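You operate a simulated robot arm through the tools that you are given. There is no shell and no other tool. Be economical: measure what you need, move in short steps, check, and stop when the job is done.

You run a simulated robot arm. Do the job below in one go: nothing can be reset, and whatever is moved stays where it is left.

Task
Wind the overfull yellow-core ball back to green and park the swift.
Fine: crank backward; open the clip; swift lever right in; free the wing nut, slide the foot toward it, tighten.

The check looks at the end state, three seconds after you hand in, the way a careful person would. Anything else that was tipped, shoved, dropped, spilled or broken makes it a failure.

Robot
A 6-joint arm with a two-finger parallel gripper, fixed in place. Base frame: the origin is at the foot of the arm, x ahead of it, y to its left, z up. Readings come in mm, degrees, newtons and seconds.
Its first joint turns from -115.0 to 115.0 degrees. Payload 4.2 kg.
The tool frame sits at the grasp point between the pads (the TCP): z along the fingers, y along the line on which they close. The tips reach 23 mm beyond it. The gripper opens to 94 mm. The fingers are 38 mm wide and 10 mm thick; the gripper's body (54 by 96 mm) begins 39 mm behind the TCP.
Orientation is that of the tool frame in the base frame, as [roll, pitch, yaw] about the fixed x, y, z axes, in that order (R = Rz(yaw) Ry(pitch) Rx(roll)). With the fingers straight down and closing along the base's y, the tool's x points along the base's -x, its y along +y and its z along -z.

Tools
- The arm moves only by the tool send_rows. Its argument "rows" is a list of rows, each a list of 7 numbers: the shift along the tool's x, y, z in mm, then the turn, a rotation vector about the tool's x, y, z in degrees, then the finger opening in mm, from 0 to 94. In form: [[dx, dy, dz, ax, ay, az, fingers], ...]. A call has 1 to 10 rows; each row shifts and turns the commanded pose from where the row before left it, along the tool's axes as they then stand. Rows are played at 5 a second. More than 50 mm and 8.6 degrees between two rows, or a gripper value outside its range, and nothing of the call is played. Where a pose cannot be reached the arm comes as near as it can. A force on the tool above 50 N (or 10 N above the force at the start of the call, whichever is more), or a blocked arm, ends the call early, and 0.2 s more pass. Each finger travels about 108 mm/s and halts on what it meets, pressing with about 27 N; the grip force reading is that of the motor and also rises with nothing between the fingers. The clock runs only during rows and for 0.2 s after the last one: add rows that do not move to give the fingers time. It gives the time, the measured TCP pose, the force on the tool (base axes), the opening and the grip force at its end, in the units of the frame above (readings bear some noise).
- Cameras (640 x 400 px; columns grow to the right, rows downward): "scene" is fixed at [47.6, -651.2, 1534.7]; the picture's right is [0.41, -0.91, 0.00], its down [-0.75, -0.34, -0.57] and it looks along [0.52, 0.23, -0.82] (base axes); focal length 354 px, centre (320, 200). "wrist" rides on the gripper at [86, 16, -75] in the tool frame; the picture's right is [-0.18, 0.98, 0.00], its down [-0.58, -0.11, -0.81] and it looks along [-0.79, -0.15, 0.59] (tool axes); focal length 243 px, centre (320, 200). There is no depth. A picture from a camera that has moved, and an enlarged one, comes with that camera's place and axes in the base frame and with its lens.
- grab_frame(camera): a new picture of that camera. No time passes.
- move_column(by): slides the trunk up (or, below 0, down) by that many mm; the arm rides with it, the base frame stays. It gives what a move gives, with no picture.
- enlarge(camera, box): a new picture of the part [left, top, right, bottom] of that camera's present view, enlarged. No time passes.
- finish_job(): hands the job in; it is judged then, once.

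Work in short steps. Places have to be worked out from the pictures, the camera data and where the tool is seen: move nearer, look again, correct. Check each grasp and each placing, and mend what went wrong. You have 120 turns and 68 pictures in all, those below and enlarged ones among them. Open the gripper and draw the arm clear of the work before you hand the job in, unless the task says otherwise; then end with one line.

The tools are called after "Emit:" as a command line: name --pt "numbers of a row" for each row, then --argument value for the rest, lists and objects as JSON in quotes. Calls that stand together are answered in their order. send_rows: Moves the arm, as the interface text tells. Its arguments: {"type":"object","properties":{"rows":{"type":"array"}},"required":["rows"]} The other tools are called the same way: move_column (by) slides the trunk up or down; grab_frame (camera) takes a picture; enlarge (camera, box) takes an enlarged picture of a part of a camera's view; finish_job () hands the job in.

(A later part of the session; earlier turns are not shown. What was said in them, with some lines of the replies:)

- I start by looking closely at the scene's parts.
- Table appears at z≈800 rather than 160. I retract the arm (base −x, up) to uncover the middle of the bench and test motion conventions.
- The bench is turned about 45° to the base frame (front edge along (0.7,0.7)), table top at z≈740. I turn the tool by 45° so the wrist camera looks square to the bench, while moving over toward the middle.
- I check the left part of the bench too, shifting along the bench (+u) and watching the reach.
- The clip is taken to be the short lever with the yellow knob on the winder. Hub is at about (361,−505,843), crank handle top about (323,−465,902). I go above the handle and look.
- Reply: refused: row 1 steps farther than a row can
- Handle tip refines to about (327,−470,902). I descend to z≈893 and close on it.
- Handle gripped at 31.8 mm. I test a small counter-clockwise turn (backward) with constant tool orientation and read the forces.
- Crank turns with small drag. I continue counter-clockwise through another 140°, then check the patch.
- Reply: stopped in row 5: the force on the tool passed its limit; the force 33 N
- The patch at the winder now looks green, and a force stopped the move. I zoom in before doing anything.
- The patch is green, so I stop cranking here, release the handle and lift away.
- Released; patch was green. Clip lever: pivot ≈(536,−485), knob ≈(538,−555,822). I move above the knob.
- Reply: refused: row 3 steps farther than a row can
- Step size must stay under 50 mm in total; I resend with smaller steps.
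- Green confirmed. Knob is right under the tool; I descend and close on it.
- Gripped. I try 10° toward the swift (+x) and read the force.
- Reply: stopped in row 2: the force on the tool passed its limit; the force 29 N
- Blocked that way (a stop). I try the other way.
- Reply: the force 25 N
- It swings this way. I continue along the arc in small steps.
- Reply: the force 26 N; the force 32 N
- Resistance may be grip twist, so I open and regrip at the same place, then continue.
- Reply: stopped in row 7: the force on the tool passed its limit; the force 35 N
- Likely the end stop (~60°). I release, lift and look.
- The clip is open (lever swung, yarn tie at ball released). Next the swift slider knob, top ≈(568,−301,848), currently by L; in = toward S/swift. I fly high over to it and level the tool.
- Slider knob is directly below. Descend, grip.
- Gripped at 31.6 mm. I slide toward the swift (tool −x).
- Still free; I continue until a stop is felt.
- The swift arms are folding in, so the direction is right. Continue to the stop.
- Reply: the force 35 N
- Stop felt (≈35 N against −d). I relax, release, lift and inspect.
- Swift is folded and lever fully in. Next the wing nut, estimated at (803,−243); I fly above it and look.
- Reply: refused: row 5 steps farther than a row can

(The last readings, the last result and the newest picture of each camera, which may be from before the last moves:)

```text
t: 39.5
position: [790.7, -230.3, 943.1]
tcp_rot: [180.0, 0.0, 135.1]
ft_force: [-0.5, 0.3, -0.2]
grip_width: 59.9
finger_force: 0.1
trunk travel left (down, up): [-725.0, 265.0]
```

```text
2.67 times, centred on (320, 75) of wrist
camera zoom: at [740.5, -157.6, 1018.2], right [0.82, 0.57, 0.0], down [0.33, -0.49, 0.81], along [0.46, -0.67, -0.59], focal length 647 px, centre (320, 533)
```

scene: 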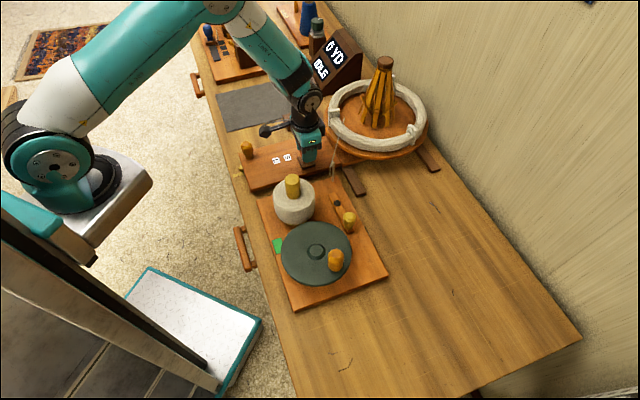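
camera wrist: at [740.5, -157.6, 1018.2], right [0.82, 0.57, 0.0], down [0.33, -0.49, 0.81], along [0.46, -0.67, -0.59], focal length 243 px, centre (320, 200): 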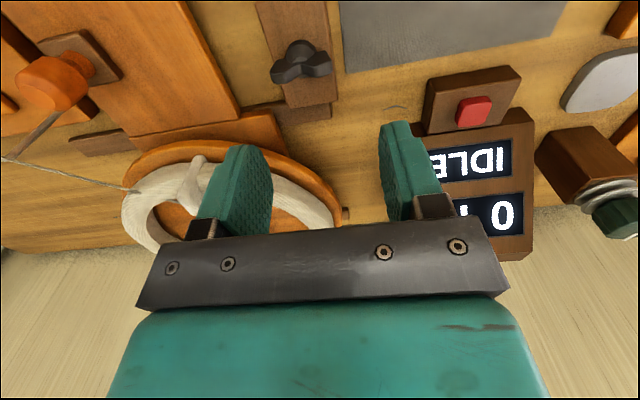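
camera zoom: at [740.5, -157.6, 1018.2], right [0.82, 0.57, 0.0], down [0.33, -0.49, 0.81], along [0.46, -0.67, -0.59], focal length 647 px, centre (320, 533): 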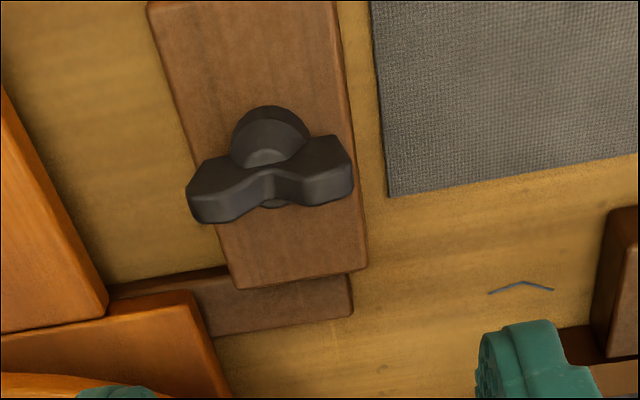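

Wing nut centre ≈(787,−251), top z≈800, wings along u. I shift over it and rotate the tool 90° clockwise so the pads will close across the wings.

Emit:
send_rows --pt "-12 -17.3 0 0 0 0 60" --pt "0 0 0 0 0 8.4 60" --pt "0 0 0 0 0 8.4 60" --pt "0 0 0 0 0 8.4 60" --pt "0 0 0 0 0 8.4 60" --pt "0 0 0 0 0 8.4 60" --pt "0 0 0 0 0 8.4 60" --pt "0 0 0 0 0 8.4 60" --pt "0 0 0 0 0 8.4 60" --pt "0 0 0 0 0 8.4 60"

Emit:
send_rows --pt "0 0 0 0 0 7.2 60" --pt "0 0 0 0 0 7.2 60" --pt "0 0 30 0 0 0 60" --pt "0 0 0 0 0 0 60"

Emit:
grab_frame --camera "wrist"

Emit:
enlarge --camera "scene" --box '[225, 40, 445, 200]'

```text
t: 41.7
position: [787.2, -250.3, 941.6]
tcp_rot: [-179.9, -0.1, 59.3]
ft_force: [0.2, -0.9, 0.8]
grip_width: 60.0
finger_force: 0.0
trunk travel left (down, up): [-725.0, 265.0]
```

```text
t: 42.7
position: [786.9, -250.9, 913.0]
tcp_rot: [179.9, 0.0, 45.0]
ft_force: [-0.2, 0.5, 0.2]
grip_width: 60.0
finger_force: 0.1
trunk travel left (down, up): [-725.0, 265.0]
```

```text
26 pictures are left
camera wrist: at [859.6, -200.9, 987.8], right [0.56, -0.83, 0.0], down [-0.49, -0.33, 0.81], along [-0.67, -0.46, -0.59], focal length 243 px, centre (320, 200)
```

wrist: 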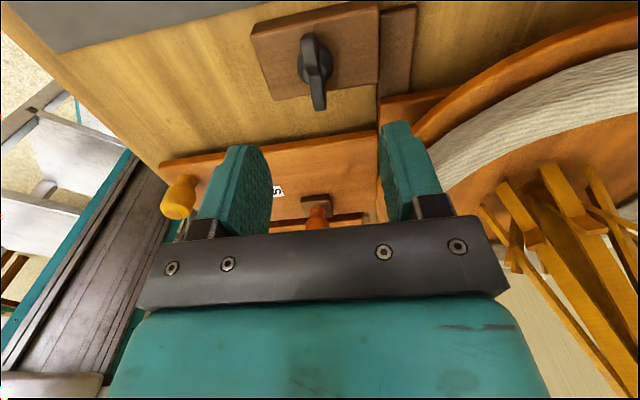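

```text
2.50 times, centred on (335, 120) of scene
camera zoom: at [47.6, -651.2, 1534.7], right [0.41, -0.91, 0.0], down [-0.75, -0.34, -0.57], along [0.52, 0.23, -0.82], focal length 884 px, centre (282, 400)
```

zoom: 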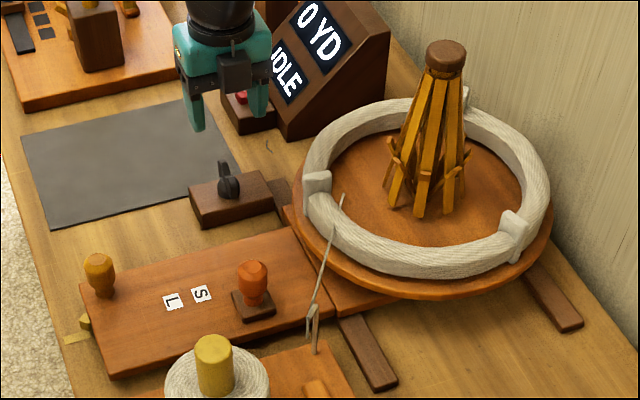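

Nut lies about 4 mm toward −y of the tool; I correct and descend with a narrowed opening.

Emit:
send_rows --pt "0 -4 30 0 0 0 44" --pt "0 0 30 0 0 0 44" --pt "0 0 20 0 0 0 44" --pt "0 0 8 0 0 0 44" --pt "0 0 0 0 0 0 44"

Emit:
grab_frame --camera "wrist"

Emit:
enlarge --camera "scene" --box '[250, 70, 370, 160]'

```text
t: 43.9
position: [784.2, -247.8, 824.4]
tcp_rot: [179.8, 0.0, 44.9]
ft_force: [-0.2, 0.4, 0.4]
grip_width: 44.0
finger_force: 0.0
trunk travel left (down, up): [-725.0, 265.0]
```

```text
24 pictures are left
camera wrist: at [856.3, -197.5, 899.8], right [0.56, -0.83, 0.0], down [-0.49, -0.33, 0.81], along [-0.67, -0.46, -0.59], focal length 243 px, centre (320, 200)
```

wrist: 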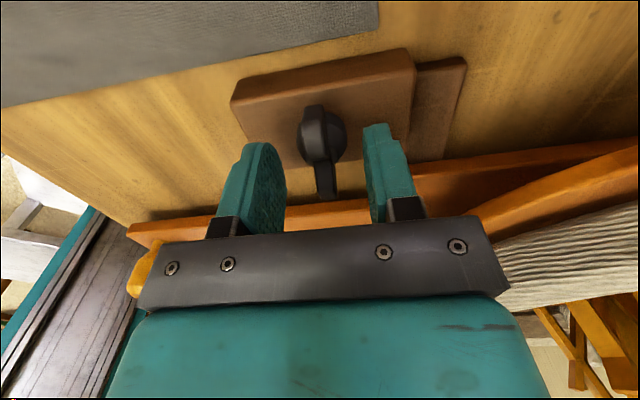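

```text
4.44 times, centred on (310, 115) of scene
camera zoom: at [47.6, -651.2, 1534.7], right [0.41, -0.91, 0.0], down [-0.75, -0.34, -0.57], along [0.52, 0.23, -0.82], focal length 1572 px, centre (364, 578)
```

zoom: 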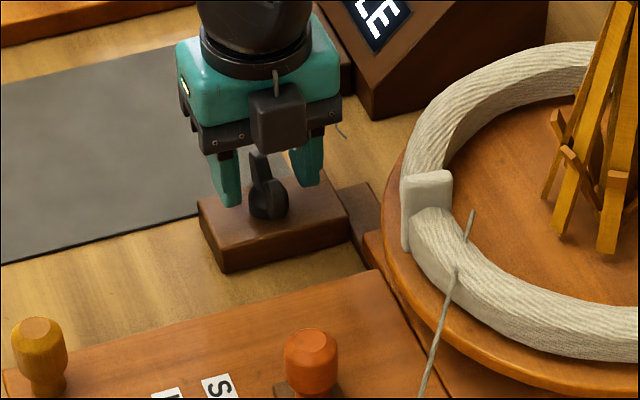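

Emit:
send_rows --pt "0 0 6 0 0 0 44" --pt "0 0 5 0 0 0 44" --pt "0 0 0 0 0 0 20" --pt "0 0 0 0 0 0 6" --pt "0 0 0 0 0 0 6"

```text
t: 45.1
position: [785.0, -247.9, 813.4]
tcp_rot: [179.9, 0.1, 45.0]
ft_force: [2.7, -3.2, -4.1]
grip_width: 26.2
finger_force: 44.7
trunk travel left (down, up): [-725.0, 265.0]
```

26 mm is probably the round hub beneath the wings. I open, raise 8 mm and close again to catch the wings.

Emit:
send_rows --pt "0 0 0 0 0 0 40" --pt "0 0 -8 0 0 0 40" --pt "0 0 0 0 0 0 6" --pt "0 0 0 0 0 0 6" --pt "0 0 0 0 0 0 6"

Emit:
grab_frame --camera "wrist"

```text
t: 46.3
position: [785.1, -247.6, 821.4]
tcp_rot: [179.9, -0.1, 45.0]
ft_force: [3.6, -0.7, 1.4]
grip_width: 10.2
finger_force: 44.9
trunk travel left (down, up): [-725.0, 265.0]
```

```text
22 pictures are left
camera wrist: at [856.7, -198.1, 897.0], right [0.56, -0.83, 0.0], down [-0.49, -0.33, 0.81], along [-0.66, -0.46, -0.59], focal length 243 px, centre (320, 200)
```

wrist: 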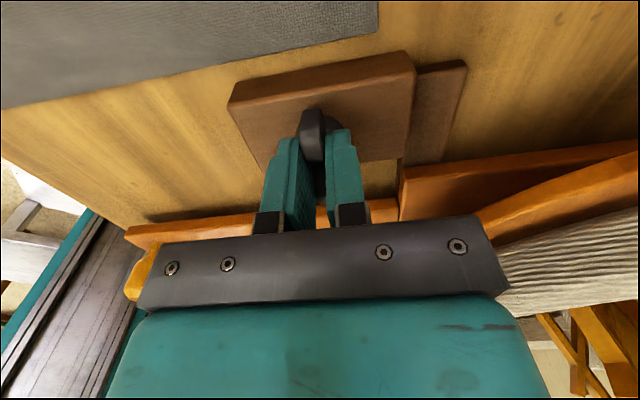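

Wings gripped (10.2 mm). I loosen counter-clockwise (tool −z rotation), first 20°.

Emit:
send_rows --pt "0 0 0 0 0 -7 6" --pt "0 0 0 0 0 -7 6" --pt "0 0 0 0 0 -7 6" --pt "0 0 0 0 0 0 6"

```text
t: 47.3
position: [784.5, -247.7, 821.0]
tcp_rot: [179.9, 0.1, 66.1]
ft_force: [-0.7, 2.6, 5.6]
grip_width: 10.0
finger_force: 44.9
trunk travel left (down, up): [-725.0, 265.0]
```

Turning freely. Continue to 90°.

Emit:
send_rows --pt "0 0 0 0 0 -7 6" --pt "0 0 0 0 0 -7 6" --pt "0 0 0 0 0 -7 6" --pt "0 0 0 0 0 -7 6" --pt "0 0 0 0 0 -7 6" --pt "0 0 0 0 0 -7 6" --pt "0 0 0 0 0 -7 6" --pt "0 0 0 0 0 -7 6" --pt "0 0 0 0 0 -7 6" --pt "0 0 0 0 0 0 6"

Emit:
grab_frame --camera "wrist"

```text
t: 49.5
position: [782.1, -248.1, 822.8]
tcp_rot: [-179.9, 0.0, 129.1]
ft_force: [-18.0, 7.7, 3.0]
grip_width: 10.1
finger_force: 44.7
trunk travel left (down, up): [-725.0, 265.0]
```

```text
21 pictures are left
camera wrist: at [740.8, -170.4, 896.9], right [0.88, 0.48, 0.0], down [0.28, -0.52, 0.81], along [0.38, -0.71, -0.59], focal length 243 px, centre (320, 200)
```

wrist: 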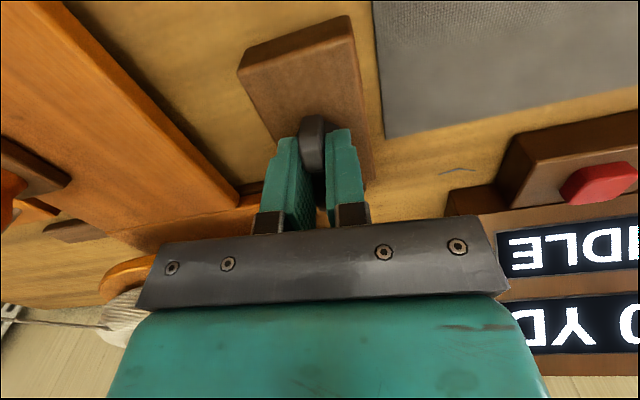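

Nut followed 84°. I turn further to see whether there is a stop.

Emit:
send_rows --pt "0 0 0 0 0 -7 6" --pt "0 0 0 0 0 -7 6" --pt "0 0 0 0 0 -7 6" --pt "0 0 0 0 0 -7 6" --pt "0 0 0 0 0 0 6"

```text
t: 50.7
position: [781.3, -249.0, 822.0]
tcp_rot: [-180.0, -0.1, 157.0]
ft_force: [-25.0, 3.7, 2.7]
grip_width: 9.7
finger_force: 45.0
trunk travel left (down, up): [-725.0, 265.0]
```

Rotates freely, 112° loosened. I release, lift, and look at the foot and its yellow mark.

Emit:
send_rows --pt "0 0 0 0 0 0 40" --pt "0 0 0 0 0 0 40" --pt "0 0 -40 0 0 0 40" --pt "0 0 -40 0 0 0 60" --pt "0 0 -40 0 0 0 60" --pt "0 0 0 0 0 5.5 60" --pt "0 0 0 0 0 5.5 60" --pt "0 0 0 0 0 5.5 60" --pt "0 0 0 0 0 5.5 60" --pt "0 0 0 0 0 0 60"

Emit:
enlarge --camera "scene" --box '[225, 95, 345, 195]'

```text
t: 52.9
position: [783.0, -246.4, 941.8]
tcp_rot: [180.0, 0.0, 134.8]
ft_force: [0.0, -0.5, 0.0]
grip_width: 59.9
finger_force: 0.0
trunk travel left (down, up): [-725.0, 265.0]
```

```text
4.00 times, centred on (285, 145) of scene
camera zoom: at [47.6, -651.2, 1534.7], right [0.41, -0.91, 0.0], down [-0.75, -0.34, -0.57], along [0.52, 0.23, -0.82], focal length 1415 px, centre (460, 420)
```

zoom: 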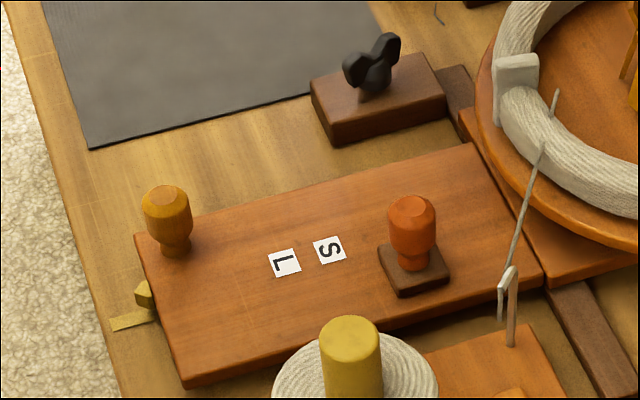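

Nut is loosened (wings turned). Now the amber handle knob at the foot's front, est. (575,−202). I fly above it.

Emit:
send_rows --pt "40 -26 0 0 0 0 60" --pt "40 -26 0 0 0 0 60" --pt "40 -26 0 0 0 0 60" --pt "40 -26 0 0 0 0 60" --pt "19 -13 0 0 0 0 60" --pt "0 0 0 0 0 0 60"

Emit:
grab_frame --camera "wrist"

```text
t: 54.3
position: [575.1, -203.5, 941.7]
tcp_rot: [-179.9, 0.2, 135.0]
ft_force: [0.9, 0.1, 0.1]
grip_width: 59.9
finger_force: 0.1
trunk travel left (down, up): [-725.0, 265.0]
```

```text
19 pictures are left
camera wrist: at [525.3, -130.8, 1016.4], right [0.83, 0.56, 0.0], down [0.33, -0.49, 0.81], along [0.46, -0.67, -0.59], focal length 243 px, centre (320, 200)
```

wrist: 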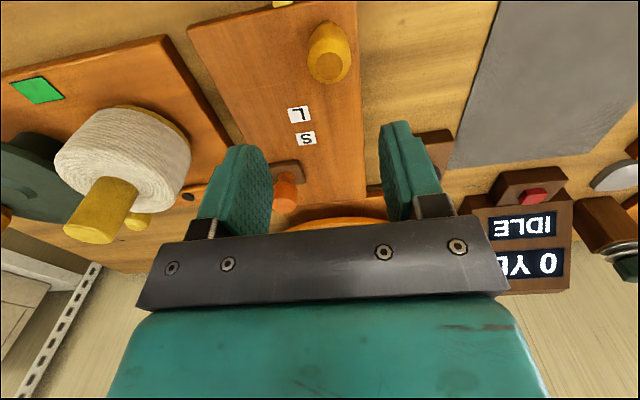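

Knob top triangulates to (579,−198,834). Shift 6.5 mm along +u, descend and grip.

Emit:
send_rows --pt "0 6.5 30 0 0 0 60" --pt "0 0 40 0 0 0 60" --pt "0 0 30 0 0 0 60" --pt "0 0 14 0 0 0 60" --pt "0 0 0 0 0 0 30" --pt "0 0 0 0 0 0 10" --pt "0 0 0 0 0 0 10"

Emit:
grab_frame --camera "wrist"

```text
t: 55.9
position: [579.6, -198.6, 828.1]
tcp_rot: [-180.0, 0.0, 135.1]
ft_force: [0.1, 1.8, -6.1]
grip_width: 31.8
finger_force: 45.1
trunk travel left (down, up): [-725.0, 265.0]
```

```text
18 pictures are left
camera wrist: at [529.7, -126.6, 902.3], right [0.83, 0.56, 0.0], down [0.33, -0.49, 0.81], along [0.46, -0.67, -0.59], focal length 243 px, centre (320, 200)
```

wrist: 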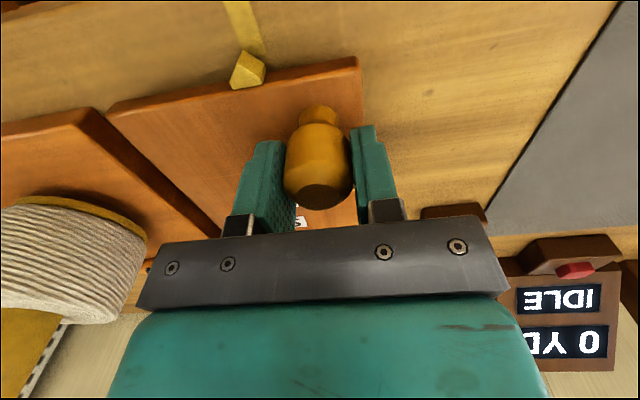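

Gripped; pointer sits on its tape at the working position. I slide +u in steps.

Emit:
send_rows --pt "0 5 0 0 0 0 10" --pt "0 5 0 0 0 0 10" --pt "0 5 0 0 0 0 10" --pt "0 0 0 0 0 0 10"

```text
t: 56.9
position: [591.0, -188.8, 827.5]
tcp_rot: [180.0, -0.1, 135.0]
ft_force: [3.4, -4.1, -7.0]
grip_width: 31.8
finger_force: 44.8
trunk travel left (down, up): [-725.0, 265.0]
```

It slides freely. Continue until a stop.

Emit:
send_rows --pt "0 5 0 0 0 0 10" --pt "0 5 0 0 0 0 10" --pt "0 5 0 0 0 0 10" --pt "0 5 0 0 0 0 10" --pt "0 5 0 0 0 0 10" --pt "0 0 0 0 0 0 10"

Emit:
enlarge --camera "scene" --box '[225, 40, 445, 200]'

```text
t: 58.3
position: [606.6, -171.6, 828.2]
tcp_rot: [180.0, -0.1, 135.1]
ft_force: [2.8, -2.5, 0.1]
grip_width: 32.0
finger_force: 44.2
trunk travel left (down, up): [-725.0, 265.0]
```

```text
2.50 times, centred on (335, 120) of scene
camera zoom: at [47.6, -651.2, 1534.7], right [0.41, -0.91, 0.0], down [-0.75, -0.34, -0.57], along [0.52, 0.23, -0.82], focal length 884 px, centre (282, 400)
```

zoom: 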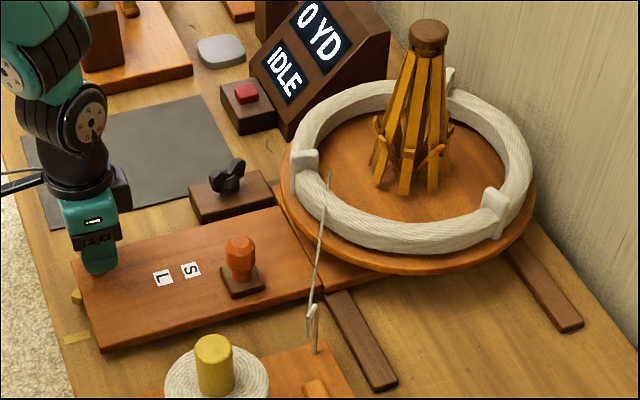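

Whole swift moves along with it. Continue gently; gap to the nut block is small now.

Emit:
send_rows --pt "0 3 0 0 0 0 10" --pt "0 3 0 0 0 0 10" --pt "0 3 0 0 0 0 10" --pt "0 3 0 0 0 0 10" --pt "0 0 0 0 0 0 10"

```text
t: 59.5
position: [615.2, -162.8, 827.4]
tcp_rot: [-180.0, 0.1, 135.0]
ft_force: [-0.2, -6.4, 7.0]
grip_width: 32.0
finger_force: 44.8
trunk travel left (down, up): [-725.0, 265.0]
```

Emit:
enlarge --camera "scene" --box '[255, 60, 375, 160]'

```text
4.00 times, centred on (315, 110) of scene
camera zoom: at [47.6, -651.2, 1534.7], right [0.41, -0.91, 0.0], down [-0.75, -0.34, -0.57], along [0.52, 0.23, -0.82], focal length 1415 px, centre (340, 560)
```

zoom: 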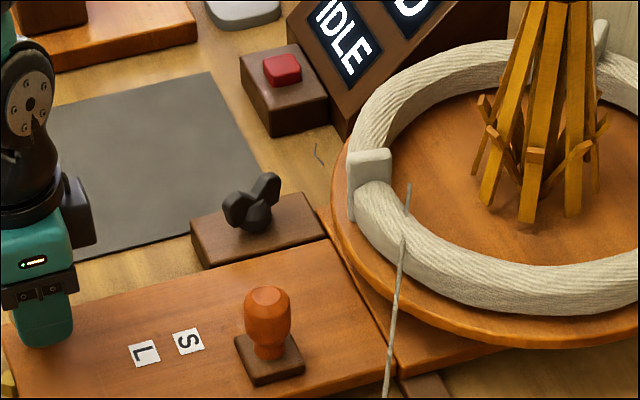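

Nearly at the block. I go on in 2 mm steps until resistance.

Emit:
send_rows --pt "0 2 0 0 0 0 10" --pt "0 2 0 0 0 0 10" --pt "0 2 0 0 0 0 10" --pt "0 0 0 0 0 0 10"

```text
t: 60.4
position: [616.7, -163.8, 826.6]
tcp_rot: [-178.9, 0.2, 134.6]
ft_force: [-14.9, -25.1, 11.2]
grip_width: 32.5
finger_force: 44.6
trunk travel left (down, up): [-725.0, 265.0]
stopped in row 4: the force on the tool passed its limit (the readings are from after the stop); the commanded pose is now the measured one
```

Stop reached after ~50 mm. Release, lift and return above the nut.

Emit:
send_rows --pt "0 0 0 0 0 0 50" --pt "0 0 0 0 0 0 50" --pt "0 0 -40 -0.9 0 0 60" --pt "0 0 -40 0 0 0 60" --pt "0 0 -35 0 0 -0.4 60" --pt "-44 14 0 0 0 0 60" --pt "-44 14 0 0 0 0 60" --pt "-44 14 0 0 0 0 60" --pt "-45 16 0 0 0 0 60" --pt "0 0 0 0 0 0 60"

Emit:
grab_frame --camera "wrist"

```text
t: 62.6
position: [785.4, -243.1, 941.2]
tcp_rot: [-180.0, 0.0, 135.2]
ft_force: [-0.6, 0.0, -0.1]
grip_width: 60.1
finger_force: 0.0
trunk travel left (down, up): [-725.0, 265.0]
```

```text
15 pictures are left
camera wrist: at [733.9, -171.5, 1016.1], right [0.82, 0.57, 0.0], down [0.34, -0.49, 0.81], along [0.46, -0.66, -0.59], focal length 243 px, centre (320, 200)
```

wrist: 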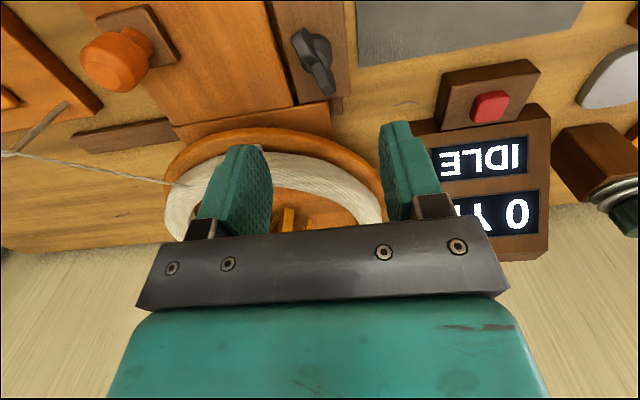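

Foot is against the block. I align the tool to the wings (yaw ≈155°), descend and grip the wings.

Emit:
send_rows --pt "-4 -5 0 0 0 0 60" --pt "0 0 0 0 0 -7 60" --pt "0 0 0 0 0 -7 60" --pt "0 0 0 0 0 -6 60" --pt "0 0 40 0 0 0 50" --pt "0 0 40 0 0 0 44" --pt "0 0 25 0 0 0 44" --pt "0 0 0 0 0 0 44"

Emit:
grab_frame --camera "wrist"

```text
t: 64.4
position: [783.6, -249.0, 836.0]
tcp_rot: [179.9, 0.0, 155.0]
ft_force: [-0.2, -0.8, -0.3]
grip_width: 44.2
finger_force: 0.2
trunk travel left (down, up): [-725.0, 265.0]
```

```text
14 pictures are left
camera wrist: at [711.6, -197.9, 911.5], right [0.58, 0.82, 0.0], down [0.48, -0.34, 0.81], along [0.66, -0.47, -0.59], focal length 243 px, centre (320, 200)
```

wrist: 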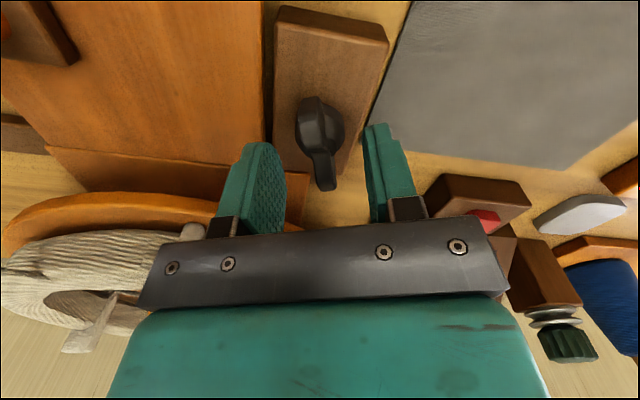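

Emit:
send_rows --pt "0 0 8 0 0 0 44" --pt "0 0 6.5 0 0 0 44" --pt "0 0 0 0 0 0 20" --pt "0 0 0 0 0 0 6" --pt "0 0 0 0 0 0 6"

```text
t: 65.6
position: [784.8, -248.8, 821.6]
tcp_rot: [179.9, 0.1, 155.3]
ft_force: [1.9, 2.2, 0.0]
grip_width: 10.1
finger_force: 44.8
trunk travel left (down, up): [-725.0, 265.0]
```

Wings gripped (10.1 mm). Tighten clockwise, first ~70°.

Emit:
send_rows --pt "0 0 0 0 0 7 6" --pt "0 0 0 0 0 7 6" --pt "0 0 0 0 0 7 6" --pt "0 0 0 0 0 7 6" --pt "0 0 0 0 0 7 6" --pt "0 0 0 0 0 7 6" --pt "0 0 0 0 0 7 6" --pt "0 0 0 0 0 7 6" --pt "0 0 0 0 0 7 6" --pt "0 0 0 0 0 7 6"

Emit:
send_rows --pt "0 0 0 0 0 7 6" --pt "0 0 0 0 0 7 6" --pt "0 0 0 0 0 7 6" --pt "0 0 0 0 0 7 6" --pt "0 0 0 0 0 7 6" --pt "0 0 0 0 0 7 6" --pt "0 0 0 0 0 0 6"

```text
t: 67.8
position: [783.4, -249.9, 821.5]
tcp_rot: [180.0, -0.1, 85.2]
ft_force: [-2.7, 4.4, 2.6]
grip_width: 10.1
finger_force: 45.4
trunk travel left (down, up): [-725.0, 265.0]
```

```text
t: 69.4
position: [782.6, -250.7, 822.6]
tcp_rot: [-179.9, -0.1, 43.2]
ft_force: [-10.4, 2.3, 1.2]
grip_width: 10.7
finger_force: 45.4
trunk travel left (down, up): [-725.0, 265.0]
```

Back at the original tight angle; I nip it a bit further.

Emit:
send_rows --pt "0 0 0 0 0 5 6" --pt "0 0 0 0 0 5 6" --pt "0 0 0 0 0 0 6"

Emit:
enlarge --camera "wrist" --box '[200, 60, 440, 240]'

```text
t: 70.2
position: [782.6, -249.2, 823.3]
tcp_rot: [-179.9, -0.2, 33.3]
ft_force: [-8.6, 6.1, -1.0]
grip_width: 18.0
finger_force: 44.9
trunk travel left (down, up): [-725.0, 265.0]
```

```text
2.22 times, centred on (320, 150) of wrist
camera zoom: at [864.4, -215.1, 897.3], right [0.39, -0.92, 0.0], down [-0.55, -0.23, 0.81], along [-0.74, -0.31, -0.59], focal length 539 px, centre (320, 311)
```

zoom: 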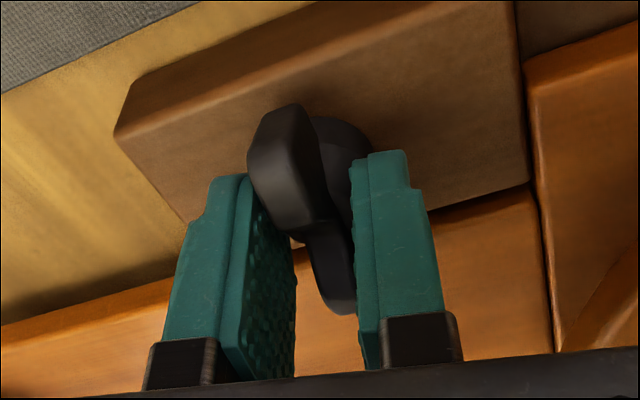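

The nut held still while the pads skewed (18 mm): it is at its tight stop. Release, lift away and inspect.

Emit:
send_rows --pt "0 0 0 0 0 -5 14" --pt "0 0 0 0 0 -5 44" --pt "0 0 0 0 0 0 44" --pt "0 0 -40 0 0 0 44" --pt "0 0 -40 0 0 0 44" --pt "0 0 -45 0 0 0 60" --pt "0 0 0 0 0 -8 60" --pt "0 0 0 0 0 -8 60" --pt "0 0 0 0 0 -8 60" --pt "0 0 0 0 0 -8 60"

Emit:
send_rows --pt "0 0 0 0 0 -8 60" --pt "0 0 0 0 0 -8 60" --pt "0 0 0 0 0 -8 60" --pt "0 0 0 0 0 -8 60" --pt "0 0 0 0 0 -8 60" --pt "0 0 0 0 0 -8 60" --pt "0 0 0 0 0 -8 60" --pt "45 0 -20 0 0 0 60" --pt "45 0 -20 0 0 0 60" --pt "45 0 -20 0 0 0 60"

Emit:
send_rows --pt "45 0 -20 0 0 0 60" --pt "45 0 -20 0 0 0 60" --pt "45 0 -20 0 0 0 60" --pt "0 0 0 0 0 0 60"

Emit:
grab_frame --camera "scene"

Emit:
enlarge --camera "scene" --box '[225, 60, 405, 200]'

Emit:
enlarge --camera "scene" --box '[230, 150, 410, 310]'

```text
t: 72.4
position: [784.8, -250.3, 947.1]
tcp_rot: [180.0, -0.1, 75.4]
ft_force: [0.8, -0.4, 0.4]
grip_width: 60.0
finger_force: 0.0
trunk travel left (down, up): [-725.0, 265.0]
```

```text
t: 74.6
position: [695.5, -150.1, 1006.8]
tcp_rot: [179.9, 0.0, 131.2]
ft_force: [0.6, 0.0, -0.3]
grip_width: 60.1
finger_force: 0.0
trunk travel left (down, up): [-725.0, 265.0]
```

```text
t: 75.6
position: [605.4, -46.8, 1066.4]
tcp_rot: [179.8, 0.0, 131.2]
ft_force: [0.4, 0.1, -0.2]
grip_width: 60.2
finger_force: 0.1
trunk travel left (down, up): [-725.0, 265.0]
```

```text
12 pictures are left
```

scene: 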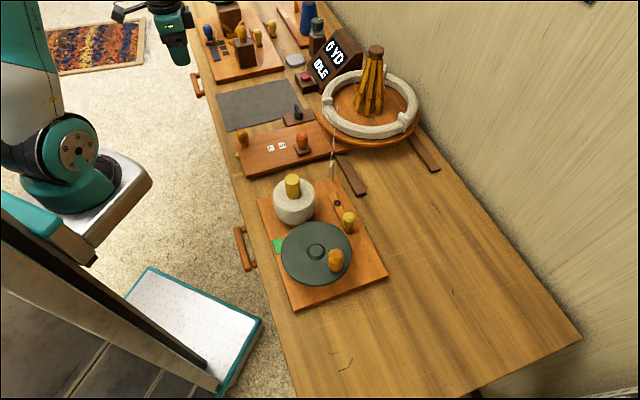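

```text
2.86 times, centred on (315, 130) of scene
camera zoom: at [47.6, -651.2, 1534.7], right [0.41, -0.91, 0.0], down [-0.75, -0.34, -0.57], along [0.52, 0.23, -0.82], focal length 1010 px, centre (334, 400)
```

zoom: 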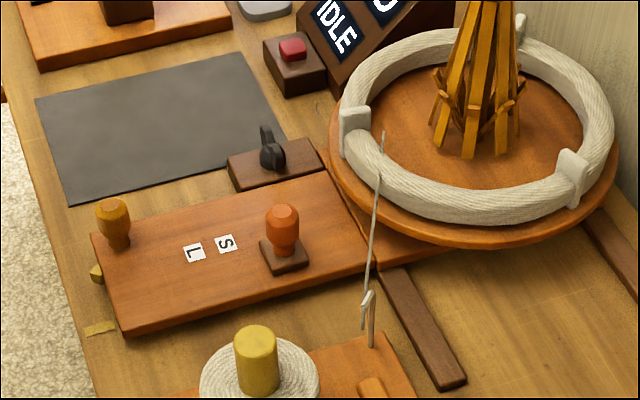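

```text
2.50 times, centred on (320, 230) of scene
camera zoom: at [47.6, -651.2, 1534.7], right [0.41, -0.91, 0.0], down [-0.75, -0.34, -0.57], along [0.52, 0.23, -0.82], focal length 884 px, centre (320, 125)
```

zoom: 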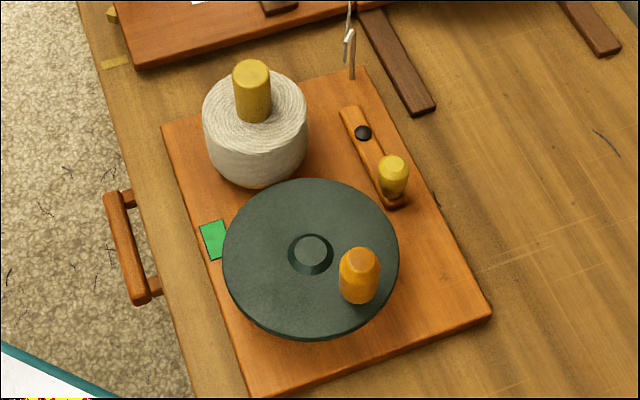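

Everything reads done: the patch is green, the clip is open, and the swift is folded with its lever in. The foot is against the nut block, the nut is tight and the arm is clear. Handing in.

Emit:
finish_job

```text
The job is handed in.
```

The yellow-core ball is wound back to green and the swift is parked: clip open, lever fully in, foot slid up to the wing nut, and nut tightened. I handed the job in with the arm clear, and the check's result has not come back.
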